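You operate a simulated robot arm through the tools that you are given. There is no shell and no other tool.

You are at the controls of a simulated robot arm. One attempt, no reset.

## Task
Replace the cracked ring under the orange fitting and clamp it again.
Fine: a black ring goes on; the cracked ring goes in the small black tray.

Only the result counts: the job must be done as asked and must still hold three seconds after the hand-in. Knocking over, shifting, dropping, spilling or breaking anything else fails it.

## Robot
A 7-joint arm with a two-finger parallel gripper, fixed in place. Base frame: the origin is on the floor under the middle of its stand, x ahead of it, y to its left, z up; the work surface is at about z = 860. Units: mm, rad, N and s.
It reaches about 1247 mm from its shoulder. Its first joint turns from -2.304 to 2.304 rad. Payload 3.91 kg.
The tool frame sits at the grasp point between the pads (the TCP): z along the fingers, y along the line on which they close. The tips reach 30 mm beyond it. The gripper opens to 110 mm. The fingers are 20 mm wide and 10 mm thick; the gripper's body (48 by 112 mm) begins 55 mm behind the TCP.
Orientation is told as [roll, pitch, yaw] about the base's x, y, z axes, in that order, counted from this pose: with the fingers straight down and closing along the base's y, the tool's x points along the base's -x, its y along +y and its z along -z.

## Interface
- The arm moves only by the tool drive_tool. Its argument "steps" is a list of rows, each a list of 3 entries, a list of its own where there are three numbers: the shift along the base's x, y, z in mm, then the turn, a rotation vector about the base's x, y, z in rad, then the finger opening in mm, from 0 to 110. In form: [[[tx, ty, tz], [rx, ry, rz], jaw], ...]. A call has 1 to 20 rows; each row is the pose to reach, as a shift and turn from the pose commanded when the call began. Each row takes 0.2 s and may step no farther than 50 mm and 0.15 rad from the row before; otherwise, or with a gripper value out of range, the whole call is refused. Where a pose cannot be reached the arm comes as near as it can. A force on the tool above 50 N (or 10 N above the force at the start of the call, whichever is more), or a blocked arm, ends the call early, and 0.2 s more pass. Each finger travels about 108 mm/s and halts on what it meets, pressing with about 36 N; the grip force reading is that of the motor and also rises with nothing between the fingers. The clock runs only during rows and for 0.2 s after the last one: add rows that repeat a pose to give the fingers time. The reply holds the time, the measured pose of the TCP, the force on the tool along the base axes, the opening and the grip force, in the units named above and with some noise, with the torque about the TCP (base axes, N m) and any sound that the robot's microphone picked up, and new pictures: "pictures" is both (left out), scene, wrist or none.
- Cameras (640 x 400 px; columns grow to the right, rows downward): "scene" is fixed at [219.5, -650.7, 1427.7]; the picture's right is [0.98, -0.19, 0.00], its down [-0.05, -0.24, -0.97] and it looks along [0.18, 0.95, -0.25] (base axes); focal length 343 px, centre (320, 200). "wrist" rides on the gripper at [72, 17, -103] in the tool frame; the picture's right is [-0.23, 0.97, 0.00], its down [-0.76, -0.18, -0.62] and it looks along [-0.61, -0.14, 0.78] (tool axes); focal length 222 px, centre (320, 200).
- locate(camera, pixels): for up to 12 pixels [column, row] of the newest picture of that camera ("zoom" is the newest enlarged one), the place [x, y, z] in the base frame of the surface seen there, good to about 2 mm. No time passes.
- zoom(camera, box): a new picture of the part [left, top, right, bottom] of that camera's present view, enlarged. No time passes.
- sign_off(): hands the job in; it is judged then, once.

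Open the gripper and draw the arm clear of the work before you hand the job in, unless the task says otherwise.

The tools are called after "Emit:" by a JSON object that holds its "api" and its "payload". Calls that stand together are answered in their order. drive_tool: Moves the arm, as the interface text tells. Its arguments: {"type":"object","properties":{"steps":{"type":"array"},"pictures":{"type":"string","enum":["both","scene","wrist","none"]}},"required":["steps"]} The other tools are called the same way: locate (camera, pixels) gives the place of the surface under pixels of a picture; zoom (camera, box) takes an enlarged picture of a part of a camera's view; sign_off () hands the job in.

At the start:

```text
time_s: 0.0
ee_pos: [343.4, 649.4, 1193.4]
ee_rot: [0.0, -0.002, 0.0]
wrist_force: [0.2, 0.4, 0.7]
moment: [0.0, -0.03, 0.04]
gripper_width: 110.0
grasp_force: 0.1
```

scene: 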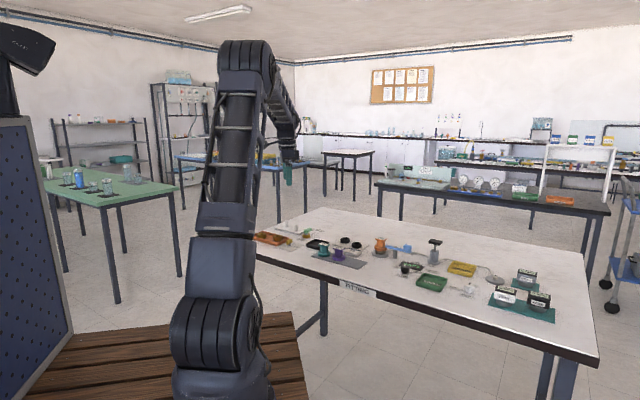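
wrist: 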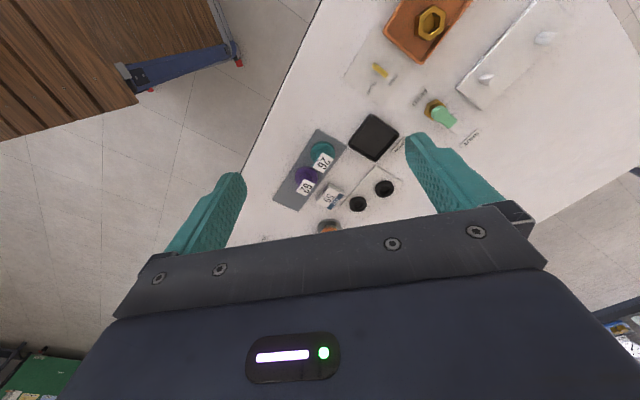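

I start by looking more closely at the bench: the scene picture shows small items around (250-500, 220-310), and the wrist picture shows an orange tray, black tray and black rings near (360-385, 190-205).

Emit:
{"api": "zoom", "payload": {"camera": "scene", "box": [245, 210, 405, 310]}}

Emit:
{"api": "zoom", "payload": {"camera": "scene", "box": [360, 220, 560, 345]}}

Emit:
{"api": "zoom", "payload": {"camera": "wrist", "box": [240, 0, 560, 240]}}

```text
4.00 times, centred on (325, 260) of scene
```

zoom: 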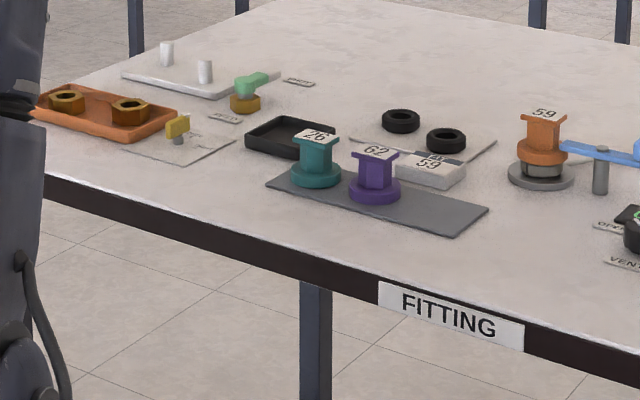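

```text
3.20 times, centred on (460, 282) of scene
```

zoom: 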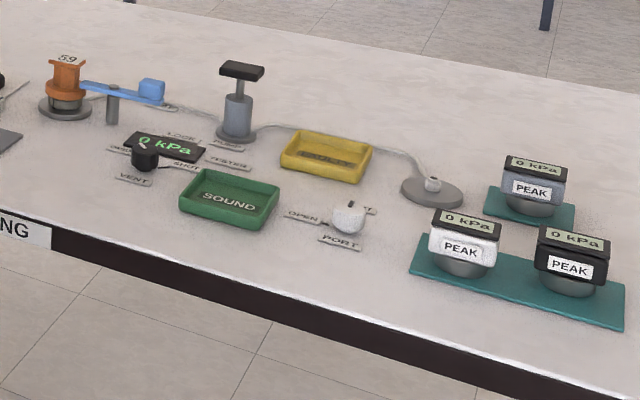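

```text
1.67 times, centred on (400, 120) of wrist
```

zoom: 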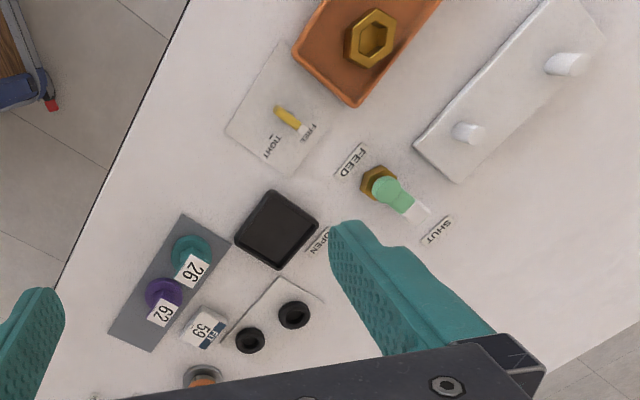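

The orange fitting "59" stands at about (381, 245) on a grey seat with the blue lever's end on it. I locate the main items from the scene camera.

Emit:
{"api": "locate", "payload": {"camera": "scene", "pixels": [[381, 238], [380, 248], [380, 254], [380, 257], [395, 245], [405, 249], [395, 256], [345, 240], [356, 245], [317, 245], [352, 253], [300, 255]]}}

Emit:
{"api": "zoom", "payload": {"camera": "scene", "box": [360, 225, 440, 275]}}

Emit:
{"api": "zoom", "payload": {"camera": "scene", "box": [300, 225, 380, 275]}}

```text
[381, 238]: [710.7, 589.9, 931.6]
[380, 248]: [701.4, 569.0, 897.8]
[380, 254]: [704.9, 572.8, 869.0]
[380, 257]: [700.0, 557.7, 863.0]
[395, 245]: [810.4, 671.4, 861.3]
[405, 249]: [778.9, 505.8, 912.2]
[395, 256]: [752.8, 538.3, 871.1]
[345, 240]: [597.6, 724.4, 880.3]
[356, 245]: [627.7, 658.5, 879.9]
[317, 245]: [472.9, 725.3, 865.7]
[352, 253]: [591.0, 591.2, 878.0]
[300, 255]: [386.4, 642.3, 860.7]
```

```text
8.00 times, centred on (400, 250) of scene
```

zoom: 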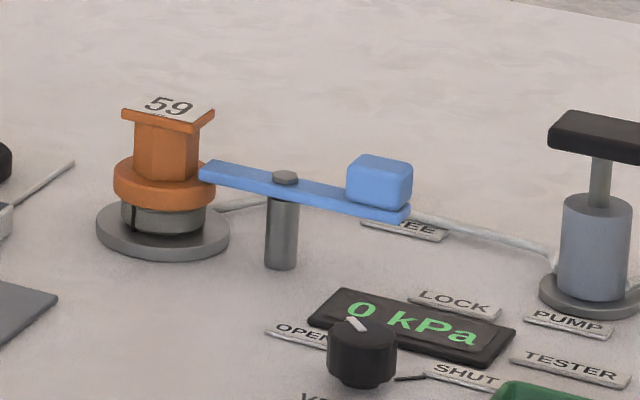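

```text
8.00 times, centred on (340, 250) of scene
```

zoom: 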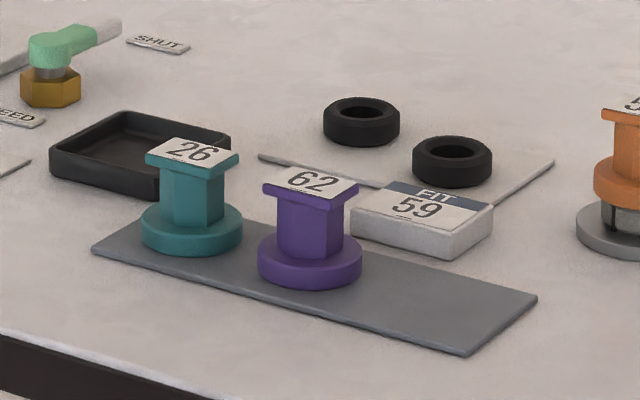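

The lever's end lies on the orange flange; labels FREE and LOCK stand beside it. I move the arm over the fitting at the same height for a look from above.

Emit:
{"api": "drive_tool", "payload": {"steps": [[[45, -8, 0], [0, 0, 0], 110], [[90, -16, 0], [0, 0, 0], 110], [[135, -24, 0], [0, 0, 0], 110], [[180, -32, 0], [0, 0, 0], 110], [[225, -40, 0], [0, 0, 0], 110], [[270, -48, 0], [0, 0, 0], 110], [[315, -55, 0], [0, 0, 0], 110], [[315, -55, 0], [0, 0, 0], 110]]}}

```text
time_s: 1.8
ee_pos: [657.9, 592.1, 1194.6]
ee_rot: [0.001, 0.0, 0.0]
wrist_force: [-0.3, 0.5, 0.5]
moment: [-0.01, -0.01, 0.01]
gripper_width: 110.2
grasp_force: 0.2
```

scene: 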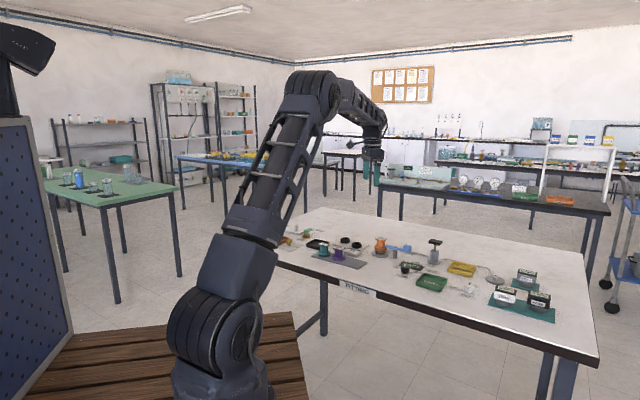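
wrist: 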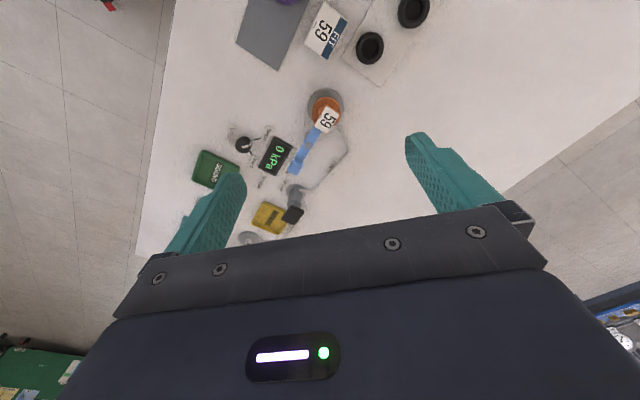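

Emit:
{"api": "zoom", "payload": {"camera": "wrist", "box": [220, 70, 380, 190]}}

Emit:
{"api": "zoom", "payload": {"camera": "wrist", "box": [220, 0, 460, 120]}}

```text
3.33 times, centred on (300, 130) of wrist
```

zoom: 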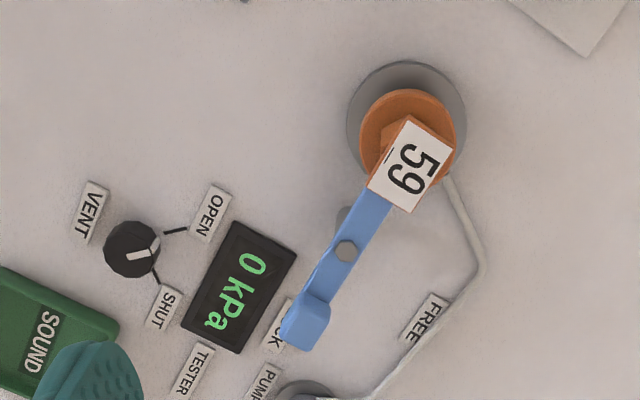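

```text
2.67 times, centred on (340, 60) of wrist
```

zoom: 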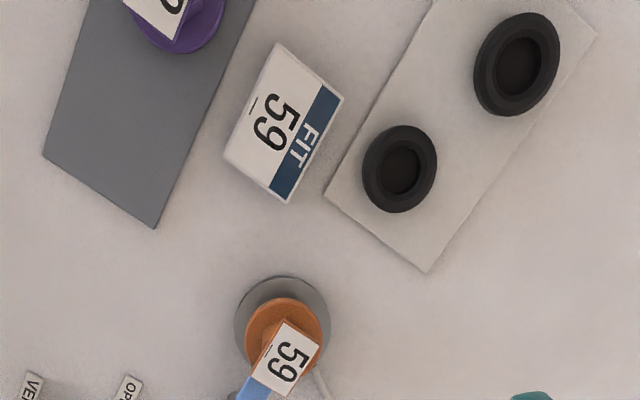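

The vent pointer lies toward OPEN and the gauge shows 0 kPa; the lever handle (at wrist ~(296,164)) sits over the LOCK label with FREE at ~(325,150). I zoom tighter on the clamp and locate the points.

Emit:
{"api": "zoom", "payload": {"camera": "wrist", "box": [270, 80, 366, 176]}}

Emit:
{"api": "zoom", "payload": {"camera": "scene", "box": [370, 225, 418, 255]}}

```text
4.17 times, centred on (318, 128) of wrist
```

zoom: 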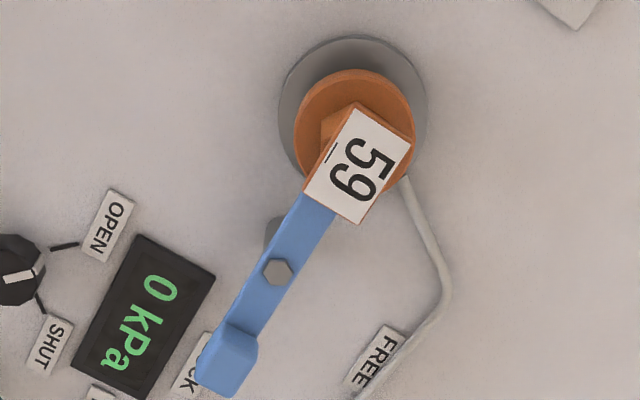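

```text
13.33 times, centred on (394, 240) of scene
```

zoom: 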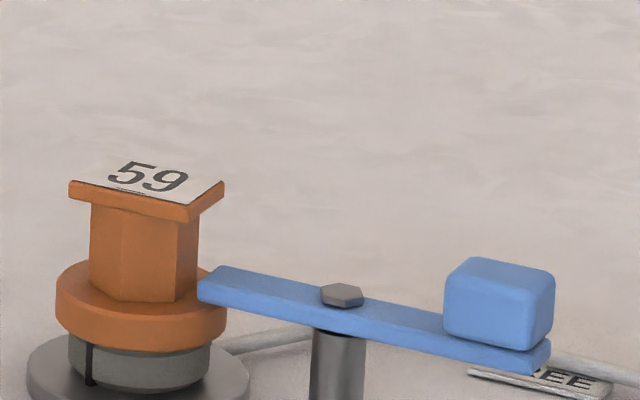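

The cracked grey ring (crack at zoom (88,365)) sits between seat and orange flange. I locate the clamp's and fitting's edges on this zoom.

Emit:
{"api": "locate", "payload": {"camera": "zoom", "pixels": [[150, 180], [75, 190], [195, 215], [140, 250], [140, 320], [140, 365], [140, 392], [205, 280], [340, 295], [500, 280], [498, 310], [540, 345]]}}

Emit:
{"api": "locate", "payload": {"camera": "wrist", "pixels": [[323, 120], [321, 97], [338, 111], [307, 112], [311, 120.5], [304, 137], [300, 161], [302, 168], [326, 150], [366, 48], [376, 48], [411, 11]]}}

```text
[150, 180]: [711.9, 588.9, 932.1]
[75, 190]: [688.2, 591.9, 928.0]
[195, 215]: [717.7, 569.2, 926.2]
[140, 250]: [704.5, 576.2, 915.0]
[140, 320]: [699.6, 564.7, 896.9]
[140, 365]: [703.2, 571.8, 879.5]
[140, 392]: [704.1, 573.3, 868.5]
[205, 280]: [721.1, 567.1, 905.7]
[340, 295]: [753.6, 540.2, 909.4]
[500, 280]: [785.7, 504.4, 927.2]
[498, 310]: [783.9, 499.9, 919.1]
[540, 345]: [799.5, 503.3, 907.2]
```

```text
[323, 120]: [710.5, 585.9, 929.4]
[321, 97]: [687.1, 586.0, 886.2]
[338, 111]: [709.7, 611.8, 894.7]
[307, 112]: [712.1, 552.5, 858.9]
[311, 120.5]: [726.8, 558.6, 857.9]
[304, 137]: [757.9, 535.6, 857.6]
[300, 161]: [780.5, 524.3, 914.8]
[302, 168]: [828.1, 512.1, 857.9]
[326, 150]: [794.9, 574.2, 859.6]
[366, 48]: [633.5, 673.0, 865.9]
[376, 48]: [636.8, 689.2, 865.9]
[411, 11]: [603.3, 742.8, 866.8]
```

Next I locate the obstacles around the lever: the pump, gauge, vent knob, tray and tube, as well as the ring sheet and small black tray.

Emit:
{"api": "locate", "payload": {"camera": "scene", "pixels": [[435, 240], [430, 243], [440, 243], [434, 258], [434, 263], [404, 267], [410, 266], [414, 251], [305, 247], [318, 250], [329, 247], [317, 239]]}}

Emit:
{"api": "zoom", "payload": {"camera": "scene", "box": [300, 230, 364, 270]}}

Emit:
{"api": "zoom", "payload": {"camera": "scene", "box": [390, 232, 454, 272]}}

```text
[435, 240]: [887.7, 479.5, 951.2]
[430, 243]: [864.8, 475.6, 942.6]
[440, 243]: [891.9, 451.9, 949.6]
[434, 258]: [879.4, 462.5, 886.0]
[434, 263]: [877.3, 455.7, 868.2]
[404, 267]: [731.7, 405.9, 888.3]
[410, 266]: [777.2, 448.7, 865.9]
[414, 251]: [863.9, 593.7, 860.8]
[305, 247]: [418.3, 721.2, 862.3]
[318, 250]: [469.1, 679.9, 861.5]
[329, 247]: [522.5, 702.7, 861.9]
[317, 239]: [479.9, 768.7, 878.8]
```

```text
10.00 times, centred on (332, 250) of scene
```

zoom: 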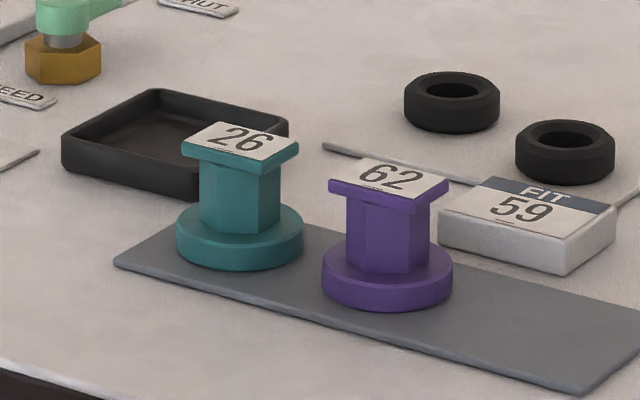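

```text
10.00 times, centred on (422, 252) of scene
```

zoom: 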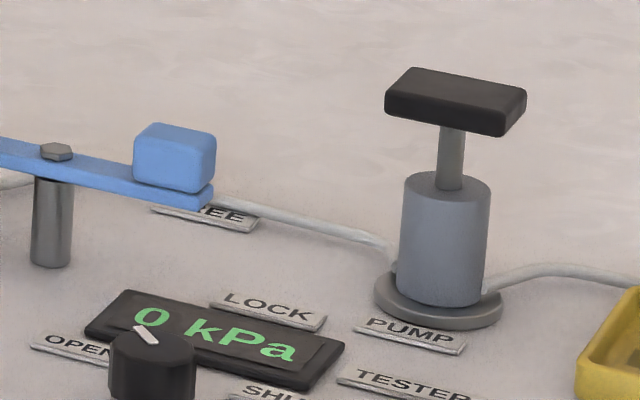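

The pump's top is at z≈951 near (881,470), well away from the lever handle at (784,504). I lower the arm over the fitting for a closer wrist view before touching anything.

Emit:
{"api": "drive_tool", "payload": {"steps": [[[12, 0, -44], [0, 0, 0], 110], [[24, -1, -88], [0, 0, 0], 110], [[36, -1, -132], [0, 0, 0], 110], [[36, -1, -132], [0, 0, 0], 110]]}}

```text
time_s: 2.8
ee_pos: [693.8, 590.1, 1063.2]
ee_rot: [0.0, 0.0, 0.0]
wrist_force: [0.3, 0.3, 0.4]
moment: [0.01, 0.03, 0.03]
gripper_width: 110.0
grasp_force: 0.0
```

scene: 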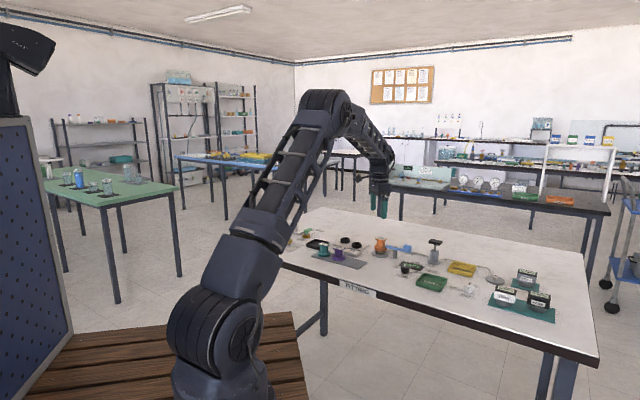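
wrist: 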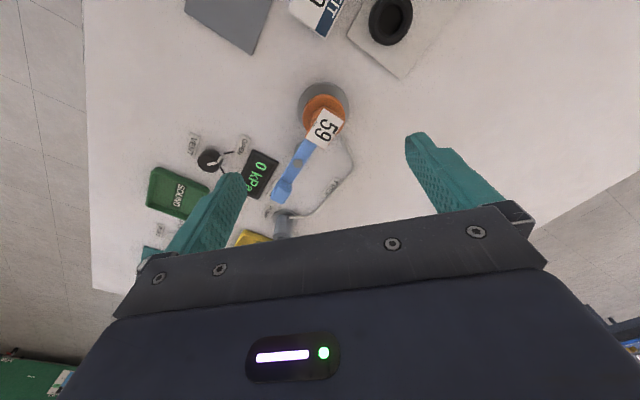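

Emit:
{"api": "zoom", "payload": {"camera": "wrist", "box": [250, 70, 400, 220]}}

Emit:
{"api": "zoom", "payload": {"camera": "wrist", "box": [280, 75, 380, 155]}}

```text
2.67 times, centred on (325, 145) of wrist
```

zoom: 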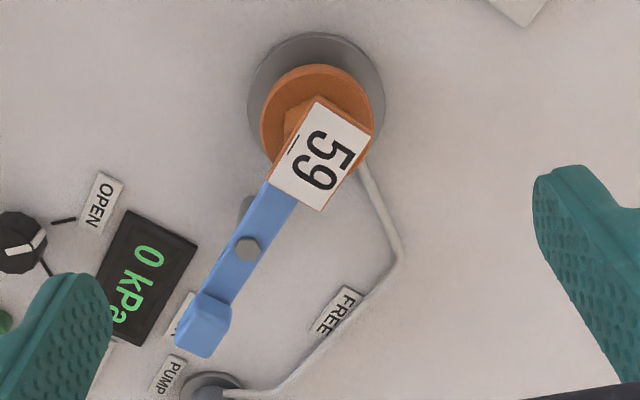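

```text
5.00 times, centred on (330, 115) of wrist
```

zoom: 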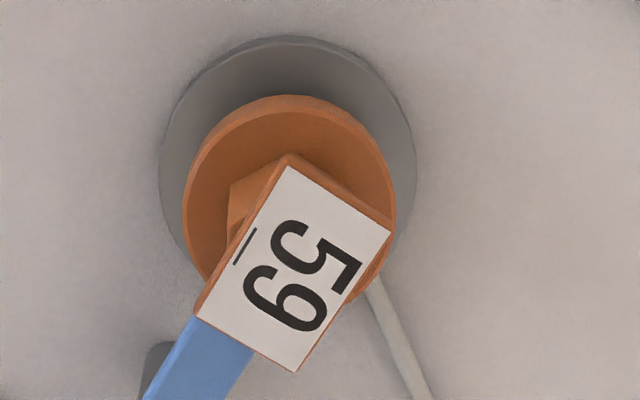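

The zoom shows the rectangular top plate and round flange clearly; I locate the plate corners, flange edge points and seat edge points.

Emit:
{"api": "locate", "payload": {"camera": "zoom", "pixels": [[292, 172], [384, 233], [294, 364], [205, 312], [295, 265], [190, 205], [250, 110], [340, 120], [388, 200], [290, 45], [170, 160], [408, 160]]}}

Emit:
{"api": "locate", "payload": {"camera": "wrist", "pixels": [[297.6, 162.4], [284, 187], [290, 178], [277, 196], [331, 187], [307, 147], [282, 182], [290, 190]]}}

```text
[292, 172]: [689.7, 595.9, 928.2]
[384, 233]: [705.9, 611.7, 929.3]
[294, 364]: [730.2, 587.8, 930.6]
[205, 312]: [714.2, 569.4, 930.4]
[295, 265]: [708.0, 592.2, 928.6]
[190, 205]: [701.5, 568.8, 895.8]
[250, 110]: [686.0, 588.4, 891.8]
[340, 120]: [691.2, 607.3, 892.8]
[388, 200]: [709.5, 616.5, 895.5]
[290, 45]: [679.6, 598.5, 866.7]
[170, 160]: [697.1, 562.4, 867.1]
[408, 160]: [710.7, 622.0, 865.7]
```

```text
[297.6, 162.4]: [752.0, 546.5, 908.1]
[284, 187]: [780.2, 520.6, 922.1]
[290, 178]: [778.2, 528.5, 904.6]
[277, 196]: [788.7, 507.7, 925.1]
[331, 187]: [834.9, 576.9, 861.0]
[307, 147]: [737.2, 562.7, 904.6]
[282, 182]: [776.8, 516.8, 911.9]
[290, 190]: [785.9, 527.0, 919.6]
```

I zoom in on the handle block from both cameras to get its exact size and place.

Emit:
{"api": "zoom", "payload": {"camera": "wrist", "box": [264, 150, 328, 214]}}

Emit:
{"api": "zoom", "payload": {"camera": "scene", "box": [390, 238, 422, 262]}}

```text
6.25 times, centred on (296, 182) of wrist
```

zoom: 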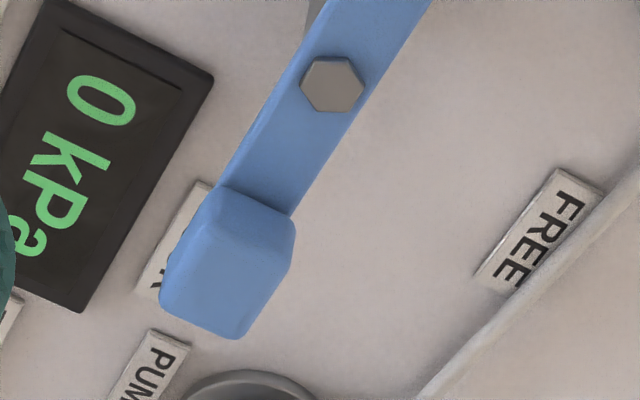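

```text
16.00 times, centred on (406, 250) of scene
```

zoom: 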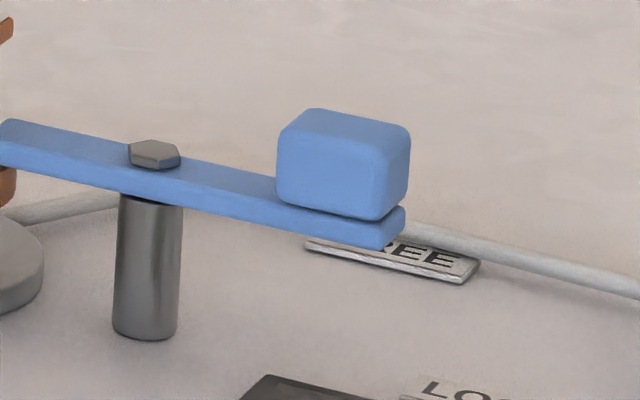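

I locate handle corners in both the scene zoom and the wrist view, plus the bolt and lever end.

Emit:
{"api": "locate", "payload": {"camera": "zoom", "pixels": [[285, 128], [318, 112], [405, 132], [372, 152], [345, 132], [330, 190], [155, 148], [10, 125], [395, 215], [150, 250], [150, 330], [330, 222]]}}

Emit:
{"api": "locate", "payload": {"camera": "wrist", "pixels": [[279, 191], [287, 192.5], [283, 201.5], [272, 197.5], [279, 196], [298, 163.4], [281, 184], [290.5, 187], [310, 152], [302, 143]]}}

```text
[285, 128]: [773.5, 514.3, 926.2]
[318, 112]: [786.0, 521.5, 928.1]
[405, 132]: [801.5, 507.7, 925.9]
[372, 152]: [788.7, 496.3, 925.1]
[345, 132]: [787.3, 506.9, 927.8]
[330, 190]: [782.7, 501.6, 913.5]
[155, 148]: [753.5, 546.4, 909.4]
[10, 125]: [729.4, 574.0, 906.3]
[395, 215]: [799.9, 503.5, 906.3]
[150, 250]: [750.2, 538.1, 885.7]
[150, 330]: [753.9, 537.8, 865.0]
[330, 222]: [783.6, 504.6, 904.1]
```

```text
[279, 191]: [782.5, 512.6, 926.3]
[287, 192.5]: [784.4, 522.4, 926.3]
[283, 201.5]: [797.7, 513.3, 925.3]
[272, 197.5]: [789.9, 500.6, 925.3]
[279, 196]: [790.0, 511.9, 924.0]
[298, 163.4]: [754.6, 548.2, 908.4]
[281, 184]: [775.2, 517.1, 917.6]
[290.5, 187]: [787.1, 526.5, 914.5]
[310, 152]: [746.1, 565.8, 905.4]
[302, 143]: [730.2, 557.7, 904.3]
```

Pivot is at about (754, 546.5) and the handle centre at about (787.5, 510.5), z 911–928. I locate the LOCK and FREE labels to know the swing angle.

Emit:
{"api": "locate", "payload": {"camera": "scene", "pixels": [[417, 263], [411, 254], [404, 253], [396, 266], [425, 269], [408, 256]]}}

Emit:
{"api": "locate", "payload": {"camera": "wrist", "pixels": [[331.2, 187], [272.5, 190], [276, 183], [262, 170], [325, 195], [340, 180]]}}

```text
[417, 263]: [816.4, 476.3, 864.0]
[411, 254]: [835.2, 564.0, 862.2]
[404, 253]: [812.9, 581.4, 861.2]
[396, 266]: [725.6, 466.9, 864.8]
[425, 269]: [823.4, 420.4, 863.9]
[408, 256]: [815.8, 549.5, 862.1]
```

```text
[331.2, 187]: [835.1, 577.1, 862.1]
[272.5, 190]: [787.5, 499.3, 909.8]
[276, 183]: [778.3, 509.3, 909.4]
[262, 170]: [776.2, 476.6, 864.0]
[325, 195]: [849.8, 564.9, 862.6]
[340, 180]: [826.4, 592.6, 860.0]
```

LOCK lies at about −48° and FREE at about +18° from the pivot. I move above the handle block, turning the fingers to close across the lever (yaw −0.82), stopping at z≈990 to check.

Emit:
{"api": "drive_tool", "payload": {"steps": [[[15, -14, -10], [0, 0, -0.137], 90], [[31, -27, -20], [0, 0, -0.274], 70], [[47, -41, -30], [0, 0, -0.41], 60], [[62, -54, -45], [0, 0, -0.547], 60], [[78, -68, -60], [0, 0, -0.684], 60], [[93.5, -81.4, -72], [0, 0, -0.82], 60], [[93.5, -81.4, -72], [0, 0, -0.82], 60]]}}

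```text
time_s: 4.4
ee_pos: [788.5, 510.6, 987.3]
ee_rot: [-0.001, -0.001, -0.821]
wrist_force: [-0.3, -0.4, 0.0]
moment: [0.03, 0.0, 0.0]
gripper_width: 60.1
grasp_force: 0.1
```

scene: 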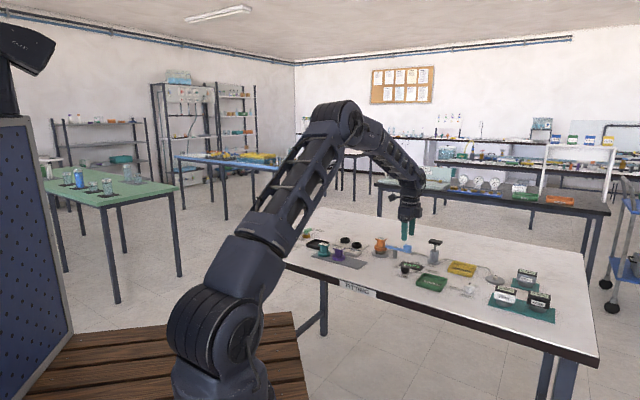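
wrist: 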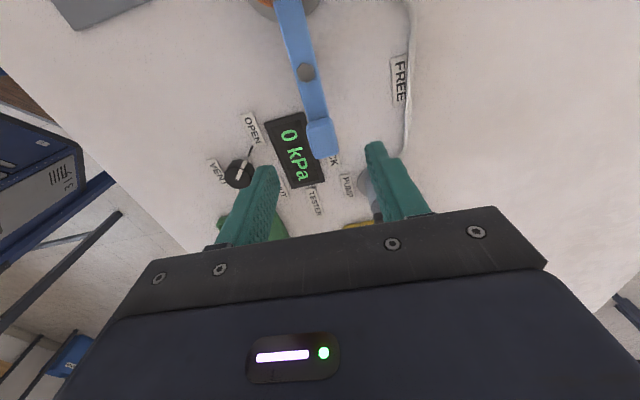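

The handle block (322,135) is centred between the finger tips (275 and 370). I descend 67 mm to z≈920 with the fingers still at 60 mm.

Emit:
{"api": "drive_tool", "payload": {"steps": [[[0, 0, -25], [0, 0, 0], 60], [[0, 0, -48], [0, 0, 0], 60], [[0, 0, -67], [0, 0, 0], 60], [[0, 0, -67], [0, 0, 0], 60]]}}

```text
time_s: 5.4
ee_pos: [786.8, 510.6, 923.8]
ee_rot: [0.001, 0.0, -0.818]
wrist_force: [-0.6, -0.8, -0.6]
moment: [-0.02, -0.02, -0.04]
gripper_width: 60.1
grasp_force: 0.1
```

scene: 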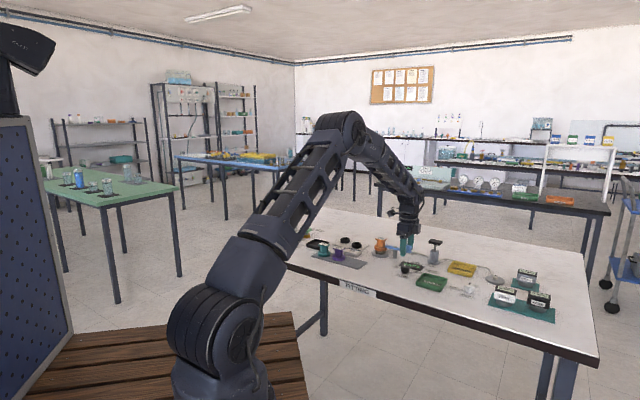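
wrist: 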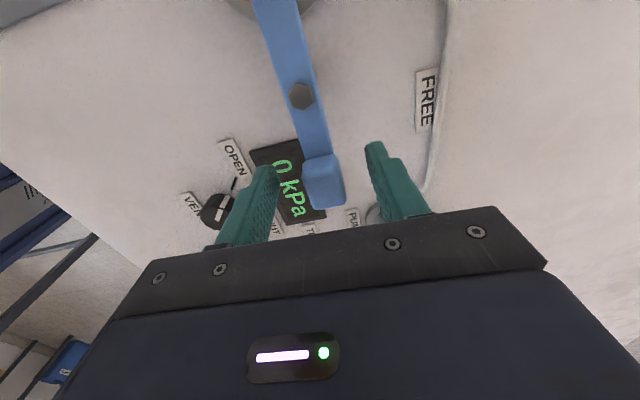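

The block lies between the fingers. I close to a loose cage of 23 mm and check the readings before swinging.

Emit:
{"api": "drive_tool", "payload": {"steps": [[[0, 0, 0], [0, 0, 0], 40], [[0, 0, 0], [0, 0, 0], 23], [[0, 0, 0], [0, 0, 0], 23]]}}

```text
time_s: 6.2
ee_pos: [787.3, 510.7, 923.2]
ee_rot: [0.001, 0.001, -0.817]
wrist_force: [4.7, 5.0, -1.1]
moment: [-0.02, -0.08, 0.09]
gripper_width: 26.4
grasp_force: 3.1
```

scene: 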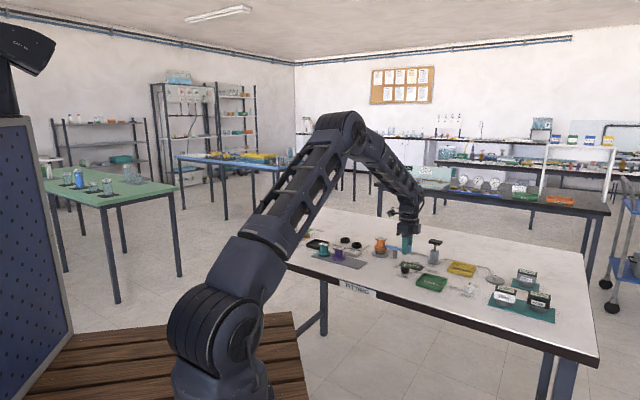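
wrist: 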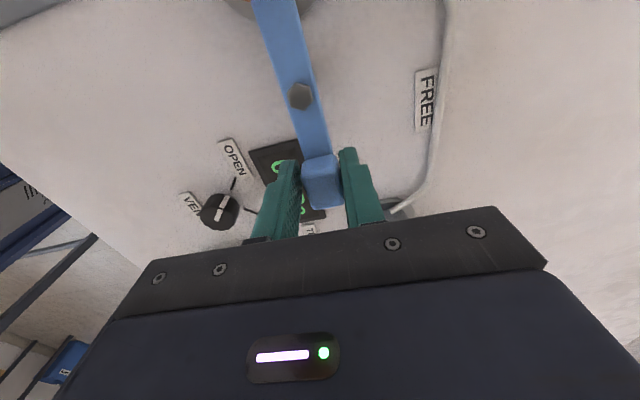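

The +tangent finger touched first (force (4.7,5.0), opening 26.4), so the block is ~3 mm off-centre. I shift the tool 2.5 mm along the tangent and swing the lever the first 0.39 rad toward FREE.

Emit:
{"api": "drive_tool", "payload": {"steps": [[[1.8, 1.7, 0], [0, 0, 0.03], 25], [[5.9, 6.5, 0], [0, 0, 0.16], 25], [[9.4, 11.9, 0], [0, 0, 0.29], 25], [[12.1, 17.6, 0], [0, 0, 0.42], 25], [[12.1, 17.6, 0], [0, 0, 0.42], 25]]}}

```text
time_s: 7.4
ee_pos: [800.7, 528.0, 922.6]
ee_rot: [0.0, 0.0, -0.399]
wrist_force: [0.4, -0.8, 0.3]
moment: [0.0, 0.01, 0.05]
gripper_width: 25.2
grasp_force: 0.1
```

scene: 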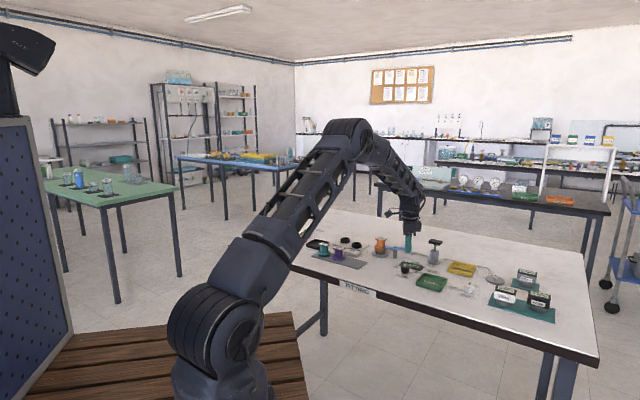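
wrist: 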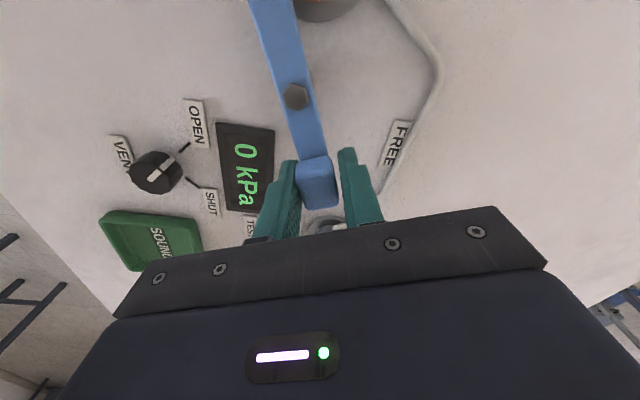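

The lever follows with almost no force. I continue the arc to 1.17 rad in total, toward FREE.

Emit:
{"api": "drive_tool", "payload": {"steps": [[[2.0, 6.0, 0], [0, 0, 0.13], 25], [[3.1, 12.3, 0], [0, 0, 0.26], 25], [[3.5, 18.6, 0], [0, 0, 0.39], 25], [[3.0, 25.0, 0], [0, 0, 0.52], 25], [[1.75, 31.2, 0], [0, 0, 0.65], 25], [[-0.3, 37.2, 0], [0, 0, 0.78], 25], [[-0.3, 37.2, 0], [0, 0, 0.78], 25]]}}

```text
time_s: 9.0
ee_pos: [798.3, 565.9, 923.6]
ee_rot: [0.0, -0.001, 0.38]
wrist_force: [0.3, -0.7, 0.0]
moment: [0.05, -0.02, 0.03]
gripper_width: 25.8
grasp_force: 0.8
```

scene: 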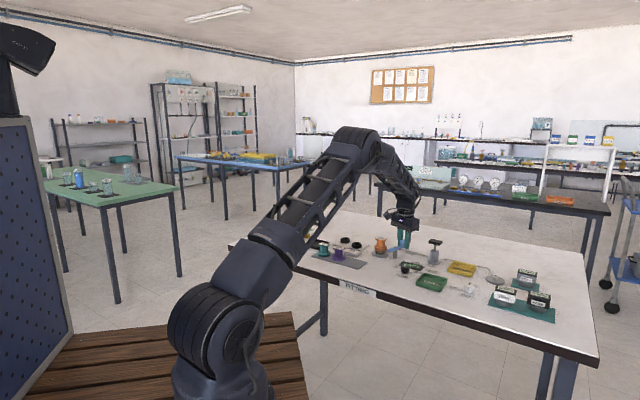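
wrist: 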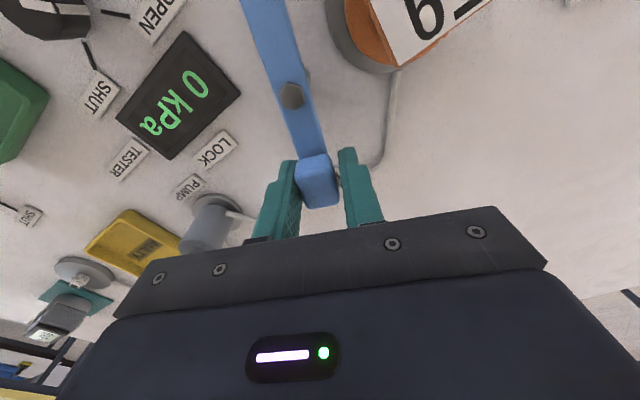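

The lever now points to FREE (angle ≈ 20°) and the fitting is clear of it. I open the fingers to 50 mm and rise 80 mm straight up.

Emit:
{"api": "drive_tool", "payload": {"steps": [[[0, 0, 0], [0, 0, 0], 38], [[0, 0, 0], [0, 0, 0], 50], [[0, 0, 0], [0, 0, 0], 50], [[0, 0, 30], [0, 0, 0], 50], [[0, 0, 70], [0, 0, 0], 50], [[0, 0, 110], [0, 0, 0], 50], [[-40, 15, 140], [0, 0, 0], 50], [[-80, 25, 140], [0, 0, 0], 50], [[-110, 25, 140], [0, 0, -0.1], 50], [[-110, 25, 140], [0, 0, -0.1], 50]]}}

```text
refused: row 7 steps farther than a row can; nothing moved
```

The call was refused because row 7 stepped too far; I resend it with smaller steps.

Emit:
{"api": "drive_tool", "payload": {"steps": [[[0, 0, 0], [0, 0, 0], 38], [[0, 0, 0], [0, 0, 0], 50], [[0, 0, 0], [0, 0, 0], 50], [[0, 0, 30], [0, 0, 0], 50], [[0, 0, 70], [0, 0, 0], 50], [[0, 0, 110], [0, 0, 0], 50], [[-30, 10, 130], [0, 0, 0], 50], [[-70, 20, 140], [0, 0, 0], 50], [[-105, 25, 140], [0, 0, -0.1], 50], [[-105, 25, 140], [0, 0, -0.1], 50]]}}

```text
time_s: 11.2
ee_pos: [693.8, 591.7, 1061.6]
ee_rot: [0.002, -0.001, 0.28]
wrist_force: [0.0, 0.4, 1.0]
moment: [0.0, -0.01, 0.04]
gripper_width: 50.3
grasp_force: 0.1
```

scene: 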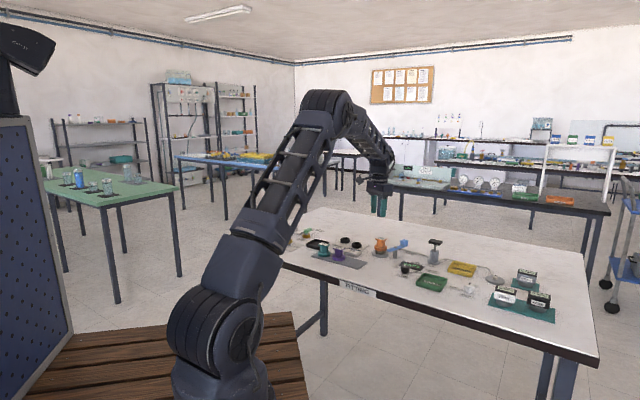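
wrist: 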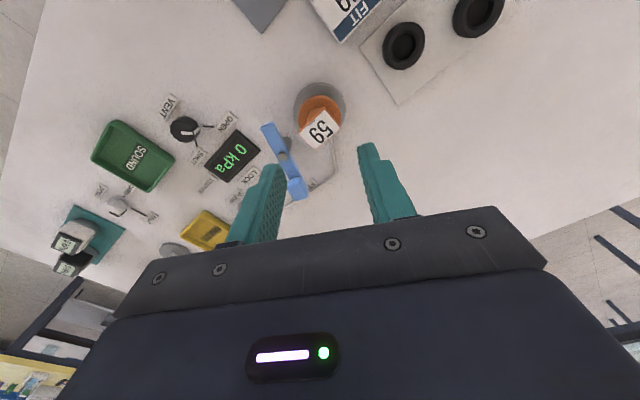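

The lever is released and stands clear of the fitting. I zoom on the fitting and lever in both cameras and check the free table area.

Emit:
{"api": "zoom", "payload": {"camera": "wrist", "box": [270, 70, 366, 166]}}

Emit:
{"api": "zoom", "payload": {"camera": "scene", "box": [365, 228, 413, 262]}}

Emit:
{"api": "locate", "payload": {"camera": "wrist", "pixels": [[320, 128], [340, 88], [396, 104], [430, 120], [430, 160], [470, 140], [403, 46], [404, 26], [383, 46], [424, 46], [404, 66], [478, 14]]}}

```text
4.17 times, centred on (318, 118) of wrist
```

zoom: 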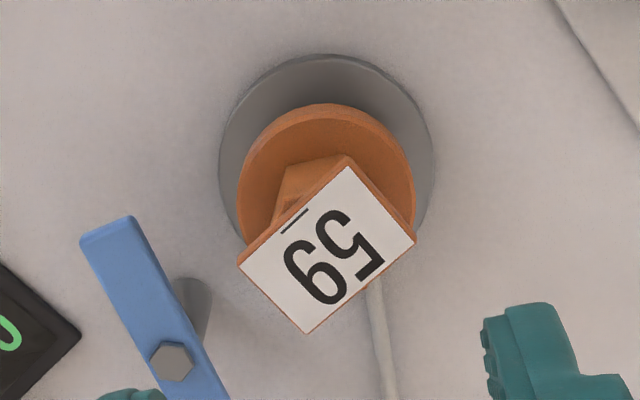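

```text
11.76 times, centred on (389, 245) of scene
```

zoom: 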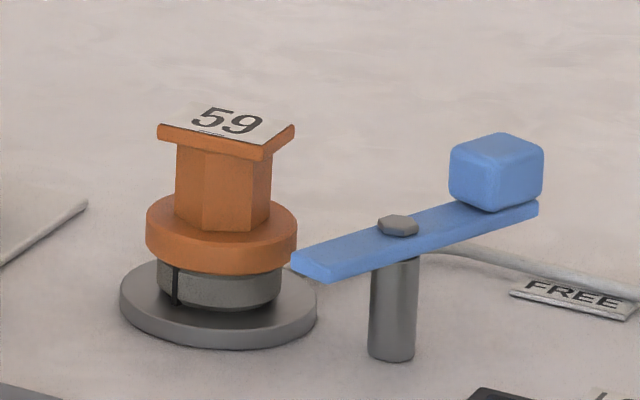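

```text
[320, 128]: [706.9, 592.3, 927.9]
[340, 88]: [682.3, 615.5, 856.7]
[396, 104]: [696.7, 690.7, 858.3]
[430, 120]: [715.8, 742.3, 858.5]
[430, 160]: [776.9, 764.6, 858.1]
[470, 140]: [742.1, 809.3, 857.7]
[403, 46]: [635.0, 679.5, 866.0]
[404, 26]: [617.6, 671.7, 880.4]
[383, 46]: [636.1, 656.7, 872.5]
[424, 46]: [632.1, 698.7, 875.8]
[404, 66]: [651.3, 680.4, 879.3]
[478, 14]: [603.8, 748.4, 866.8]
```

I locate the plate corners and flange rim once more from this pose to refine the fitting's centre and angle.

Emit:
{"api": "locate", "payload": {"camera": "wrist", "pixels": [[324.7, 109.6], [340.0, 127.8], [315.1, 149.2], [299.5, 133.7], [319.8, 130], [300, 115], [320, 95.5], [338, 108], [320, 84.5], [297, 105], [344, 108], [310, 116]]}}

Emit:
{"api": "locate", "payload": {"camera": "zoom", "pixels": [[160, 128], [265, 150], [292, 128], [230, 122], [225, 225], [225, 245], [215, 265], [215, 290], [215, 325], [215, 305], [300, 262], [150, 215]]}}

```text
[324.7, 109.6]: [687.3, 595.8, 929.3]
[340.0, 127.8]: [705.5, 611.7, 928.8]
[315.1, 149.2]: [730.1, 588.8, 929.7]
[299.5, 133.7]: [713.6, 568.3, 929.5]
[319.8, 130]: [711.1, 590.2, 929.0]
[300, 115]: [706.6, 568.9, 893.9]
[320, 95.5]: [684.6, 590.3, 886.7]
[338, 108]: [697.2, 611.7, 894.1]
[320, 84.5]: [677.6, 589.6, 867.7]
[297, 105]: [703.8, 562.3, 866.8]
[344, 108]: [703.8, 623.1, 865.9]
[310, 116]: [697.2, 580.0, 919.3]
```

```text
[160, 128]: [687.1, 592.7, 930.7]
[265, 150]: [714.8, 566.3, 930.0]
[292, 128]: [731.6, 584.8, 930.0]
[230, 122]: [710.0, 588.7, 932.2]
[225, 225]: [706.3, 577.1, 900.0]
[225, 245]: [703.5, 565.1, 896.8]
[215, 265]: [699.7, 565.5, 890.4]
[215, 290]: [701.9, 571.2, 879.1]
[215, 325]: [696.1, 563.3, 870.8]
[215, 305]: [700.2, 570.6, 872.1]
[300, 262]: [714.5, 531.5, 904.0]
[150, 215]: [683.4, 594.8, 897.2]
```

The plate is about 35×24 mm with its long axis at −45°, top z≈930, centre ≈(709.5, 590.8); the neck beneath is hexagonal. I will grip the plate's two short ends (yaw +0.785); first I go above it to z≈970 with a 54 mm opening.

Emit:
{"api": "drive_tool", "payload": {"steps": [[[4, 0, -20], [0, 0, 0.13], 54], [[8, 0, -40], [0, 0, 0.26], 54], [[12, -1, -60], [0, 0, 0.39], 54], [[15.7, -1, -80], [0, 0, 0.505], 54], [[15.7, -1, -91], [0, 0, 0.505], 54], [[15.7, -1, -91], [0, 0, 0.505], 54]]}}

```text
time_s: 12.6
ee_pos: [709.7, 591.3, 971.6]
ee_rot: [0.002, -0.001, 0.786]
wrist_force: [-0.7, 0.5, 0.7]
moment: [0.0, 0.04, 0.01]
gripper_width: 54.2
grasp_force: 0.1
```

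scene: 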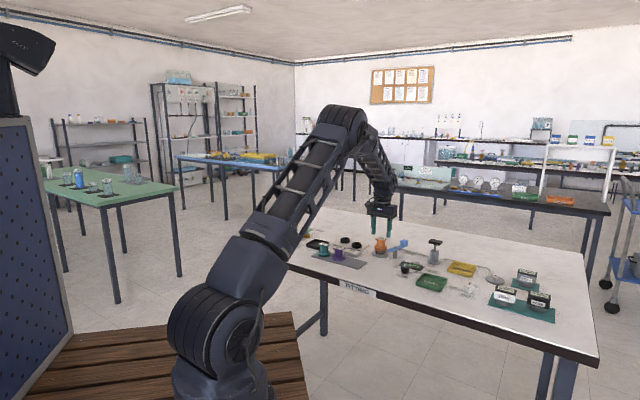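
wrist: 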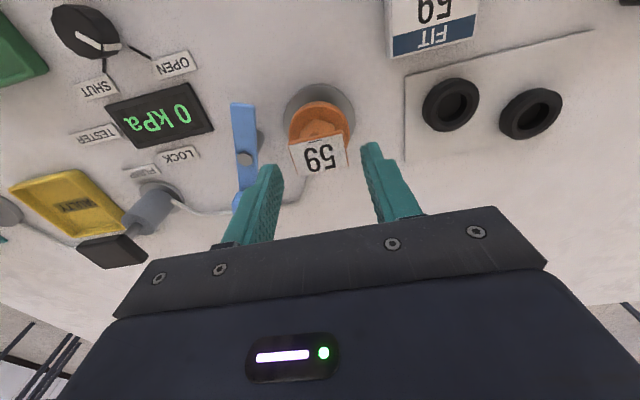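

The plate "59" (320,155) looks centred between the tips (273 and 370); I zoom in to check alignment before descending.

Emit:
{"api": "zoom", "payload": {"camera": "wrist", "box": [240, 70, 400, 220]}}

Emit:
{"api": "zoom", "payload": {"camera": "scene", "box": [355, 205, 419, 262]}}

```text
2.67 times, centred on (320, 145) of wrist
```

zoom: 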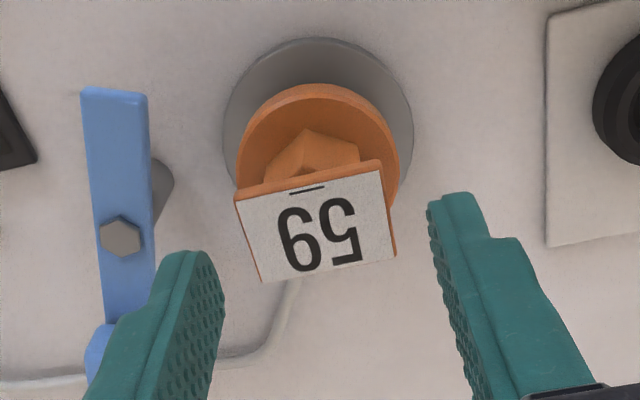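

```text
7.02 times, centred on (387, 234) of scene
```

zoom: 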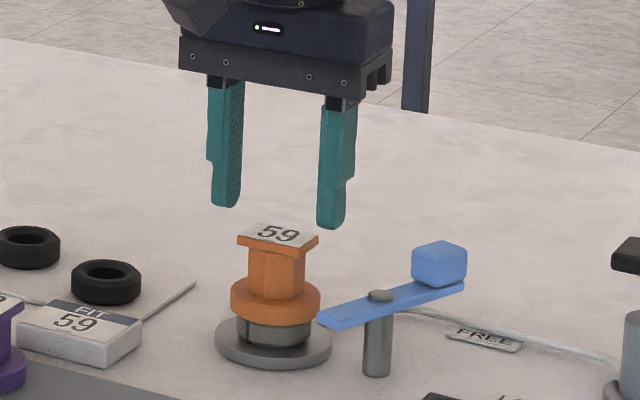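

The plate edges run parallel to the fingers and it is centred. I descend 35.5 mm to z≈936 (tips ≈906, just over the flange at 900).

Emit:
{"api": "drive_tool", "payload": {"steps": [[[0, 0, -15], [0, 0, 0], 54], [[0, 0, -28], [0, 0, 0], 54], [[0, 0, -35.5], [0, 0, 0], 54], [[0, 0, -35.5], [0, 0, 0], 54]]}}

Emit:
{"api": "zoom", "payload": {"camera": "scene", "box": [355, 205, 419, 262]}}

Emit:
{"api": "zoom", "payload": {"camera": "wrist", "box": [240, 90, 400, 230]}}

```text
time_s: 13.6
ee_pos: [708.4, 591.1, 938.1]
ee_rot: [-0.001, 0.0, 0.787]
wrist_force: [-0.6, 0.0, 0.3]
moment: [-0.02, 0.02, 0.0]
gripper_width: 53.8
grasp_force: 0.1
```

scene: 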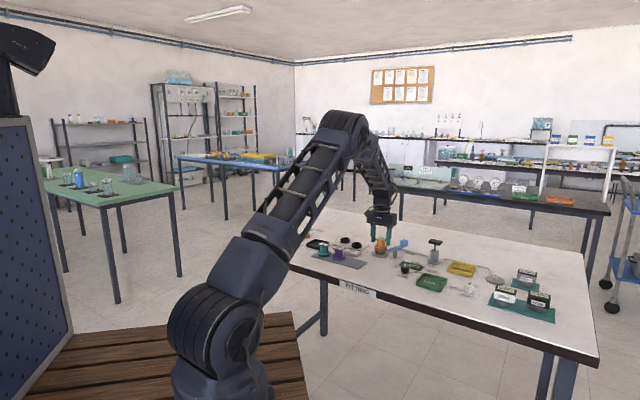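
wrist: 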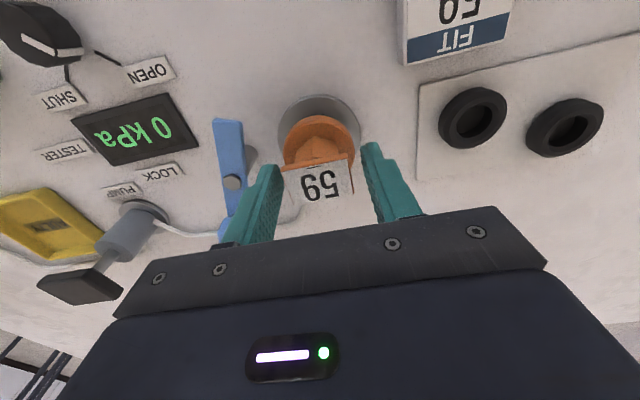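

```text
7.02 times, centred on (387, 234) of scene
```

zoom: 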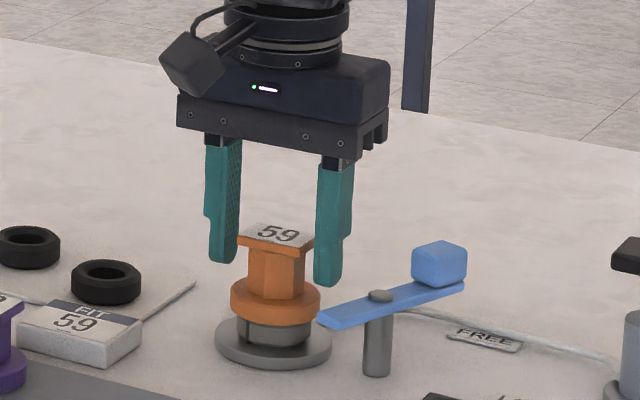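

```text
2.86 times, centred on (320, 160) of wrist
```

zoom: 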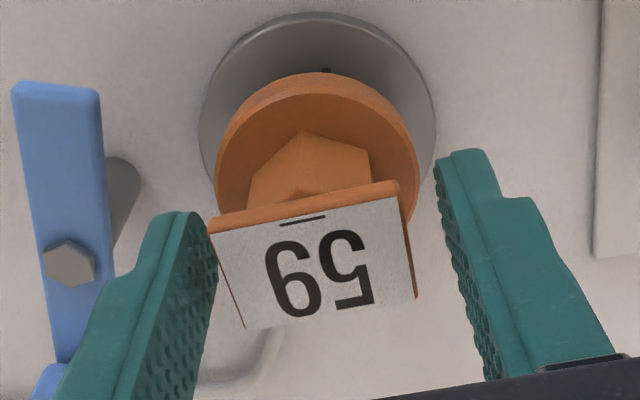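

From this view the plate may sit slightly nearer the left finger; I locate the finger inner faces and plate ends to measure it.

Emit:
{"api": "locate", "payload": {"camera": "zoom", "pixels": [[208, 250], [195, 300], [180, 330], [448, 230], [462, 280], [475, 320], [222, 250], [238, 300], [403, 215], [410, 265], [310, 245], [440, 175]]}}

```text
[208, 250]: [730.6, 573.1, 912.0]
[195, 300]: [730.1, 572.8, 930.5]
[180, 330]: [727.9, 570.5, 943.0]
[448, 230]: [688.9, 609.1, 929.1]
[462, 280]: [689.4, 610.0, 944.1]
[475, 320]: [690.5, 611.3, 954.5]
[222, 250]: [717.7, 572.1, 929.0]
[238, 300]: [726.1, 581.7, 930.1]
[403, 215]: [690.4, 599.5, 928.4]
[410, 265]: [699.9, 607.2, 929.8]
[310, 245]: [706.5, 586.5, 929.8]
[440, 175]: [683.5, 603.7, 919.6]
```

Projected on the closing axis, finger midpoint (−83.75) and plate midpoint (−83.7) agree, so the plate is centred. I close the fingers on the plate.

Emit:
{"api": "drive_tool", "payload": {"steps": [[[0, 0, 0], [0, 0, 0], 42], [[0, 0, 0], [0, 0, 0], 30], [[0, 0, 0], [0, 0, 0], 20], [[0, 0, 0], [0, 0, 0], 20], [[0, 0, 0], [0, 0, 0], 20]]}}

Emit:
{"api": "zoom", "payload": {"camera": "scene", "box": [355, 205, 419, 262]}}

```text
time_s: 14.8
ee_pos: [709.2, 591.5, 937.4]
ee_rot: [0.001, -0.002, 0.783]
wrist_force: [0.3, 0.7, 0.7]
moment: [0.0, -0.02, -0.04]
gripper_width: 38.8
grasp_force: 36.0
```

scene: 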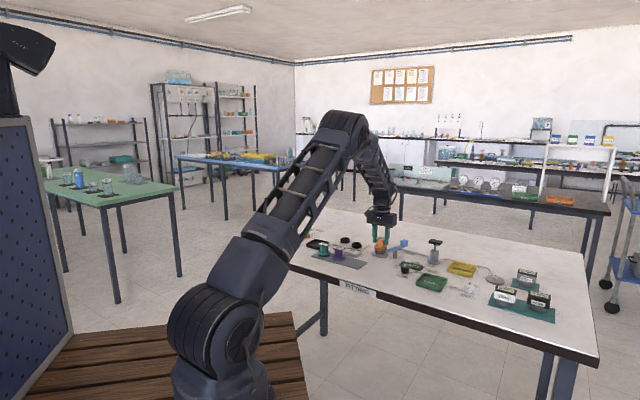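
wrist: 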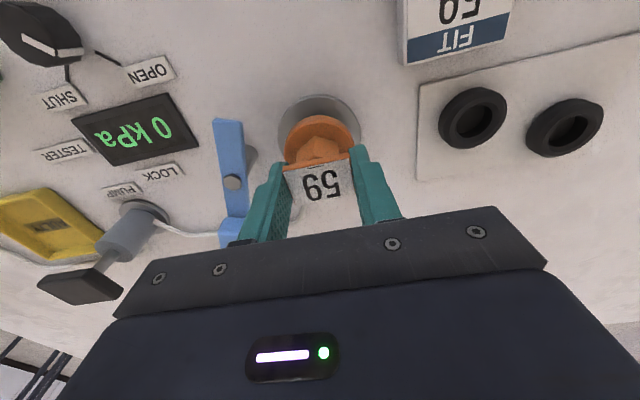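

```text
7.02 times, centred on (387, 234) of scene
```

zoom: 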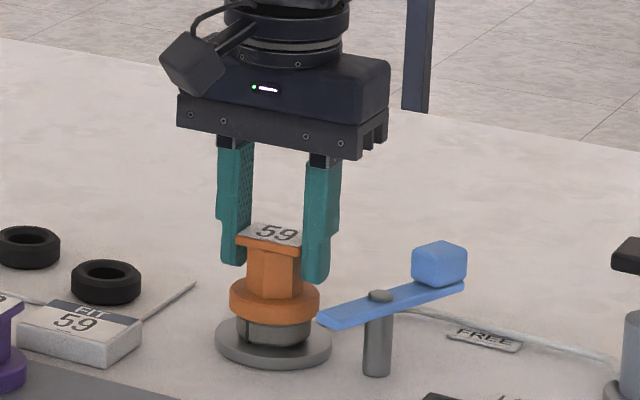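

Gripped: opening 38.8 mm, 36 N, no side force. I lift straight up slowly, 60 mm, watching for the ring's behaviour.

Emit:
{"api": "drive_tool", "payload": {"steps": [[[0, 0, 3], [0, 0, 0], 20], [[0, 0, 8], [0, 0, 0], 20], [[0, 0, 16], [0, 0, 0], 20], [[0, 0, 28], [0, 0, 0], 20], [[0, 0, 44], [0, 0, 0], 20], [[0, 0, 60], [0, 0, 0], 20], [[0, 0, 60], [0, 0, 0], 20]]}}

Emit:
{"api": "zoom", "payload": {"camera": "scene", "box": [355, 205, 419, 262]}}

Emit:
{"api": "zoom", "payload": {"camera": "wrist", "box": [240, 60, 400, 200]}}

```text
time_s: 16.4
ee_pos: [708.8, 589.3, 997.0]
ee_rot: [0.001, 0.0, 0.786]
wrist_force: [-0.1, -0.6, -0.5]
moment: [-0.01, -0.02, -0.05]
gripper_width: 19.7
grasp_force: 0.0
```

scene: 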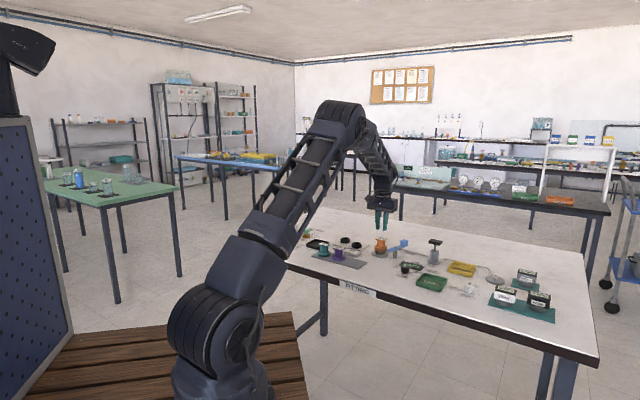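
wrist: 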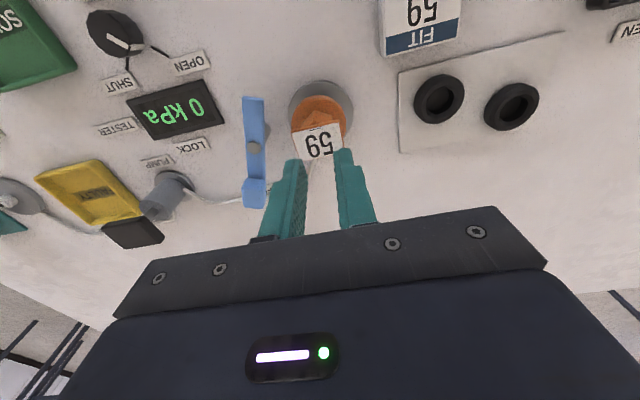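

```text
7.02 times, centred on (387, 234) of scene
```

zoom: 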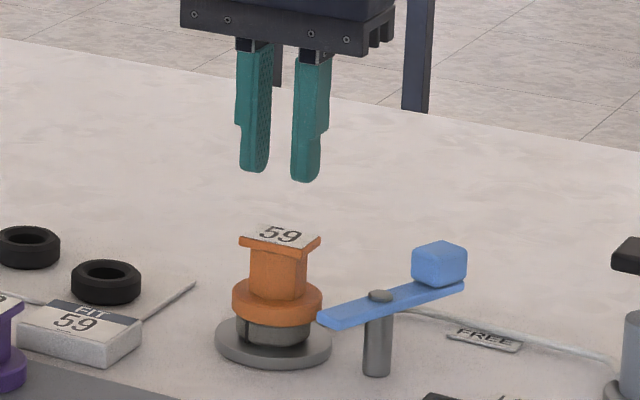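

```text
2.86 times, centred on (320, 130) of wrist
```

zoom: 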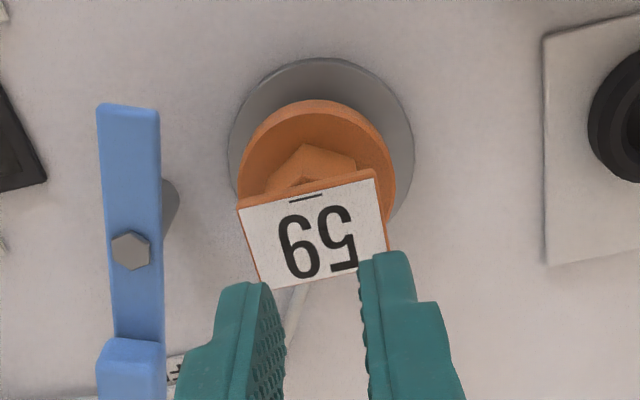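

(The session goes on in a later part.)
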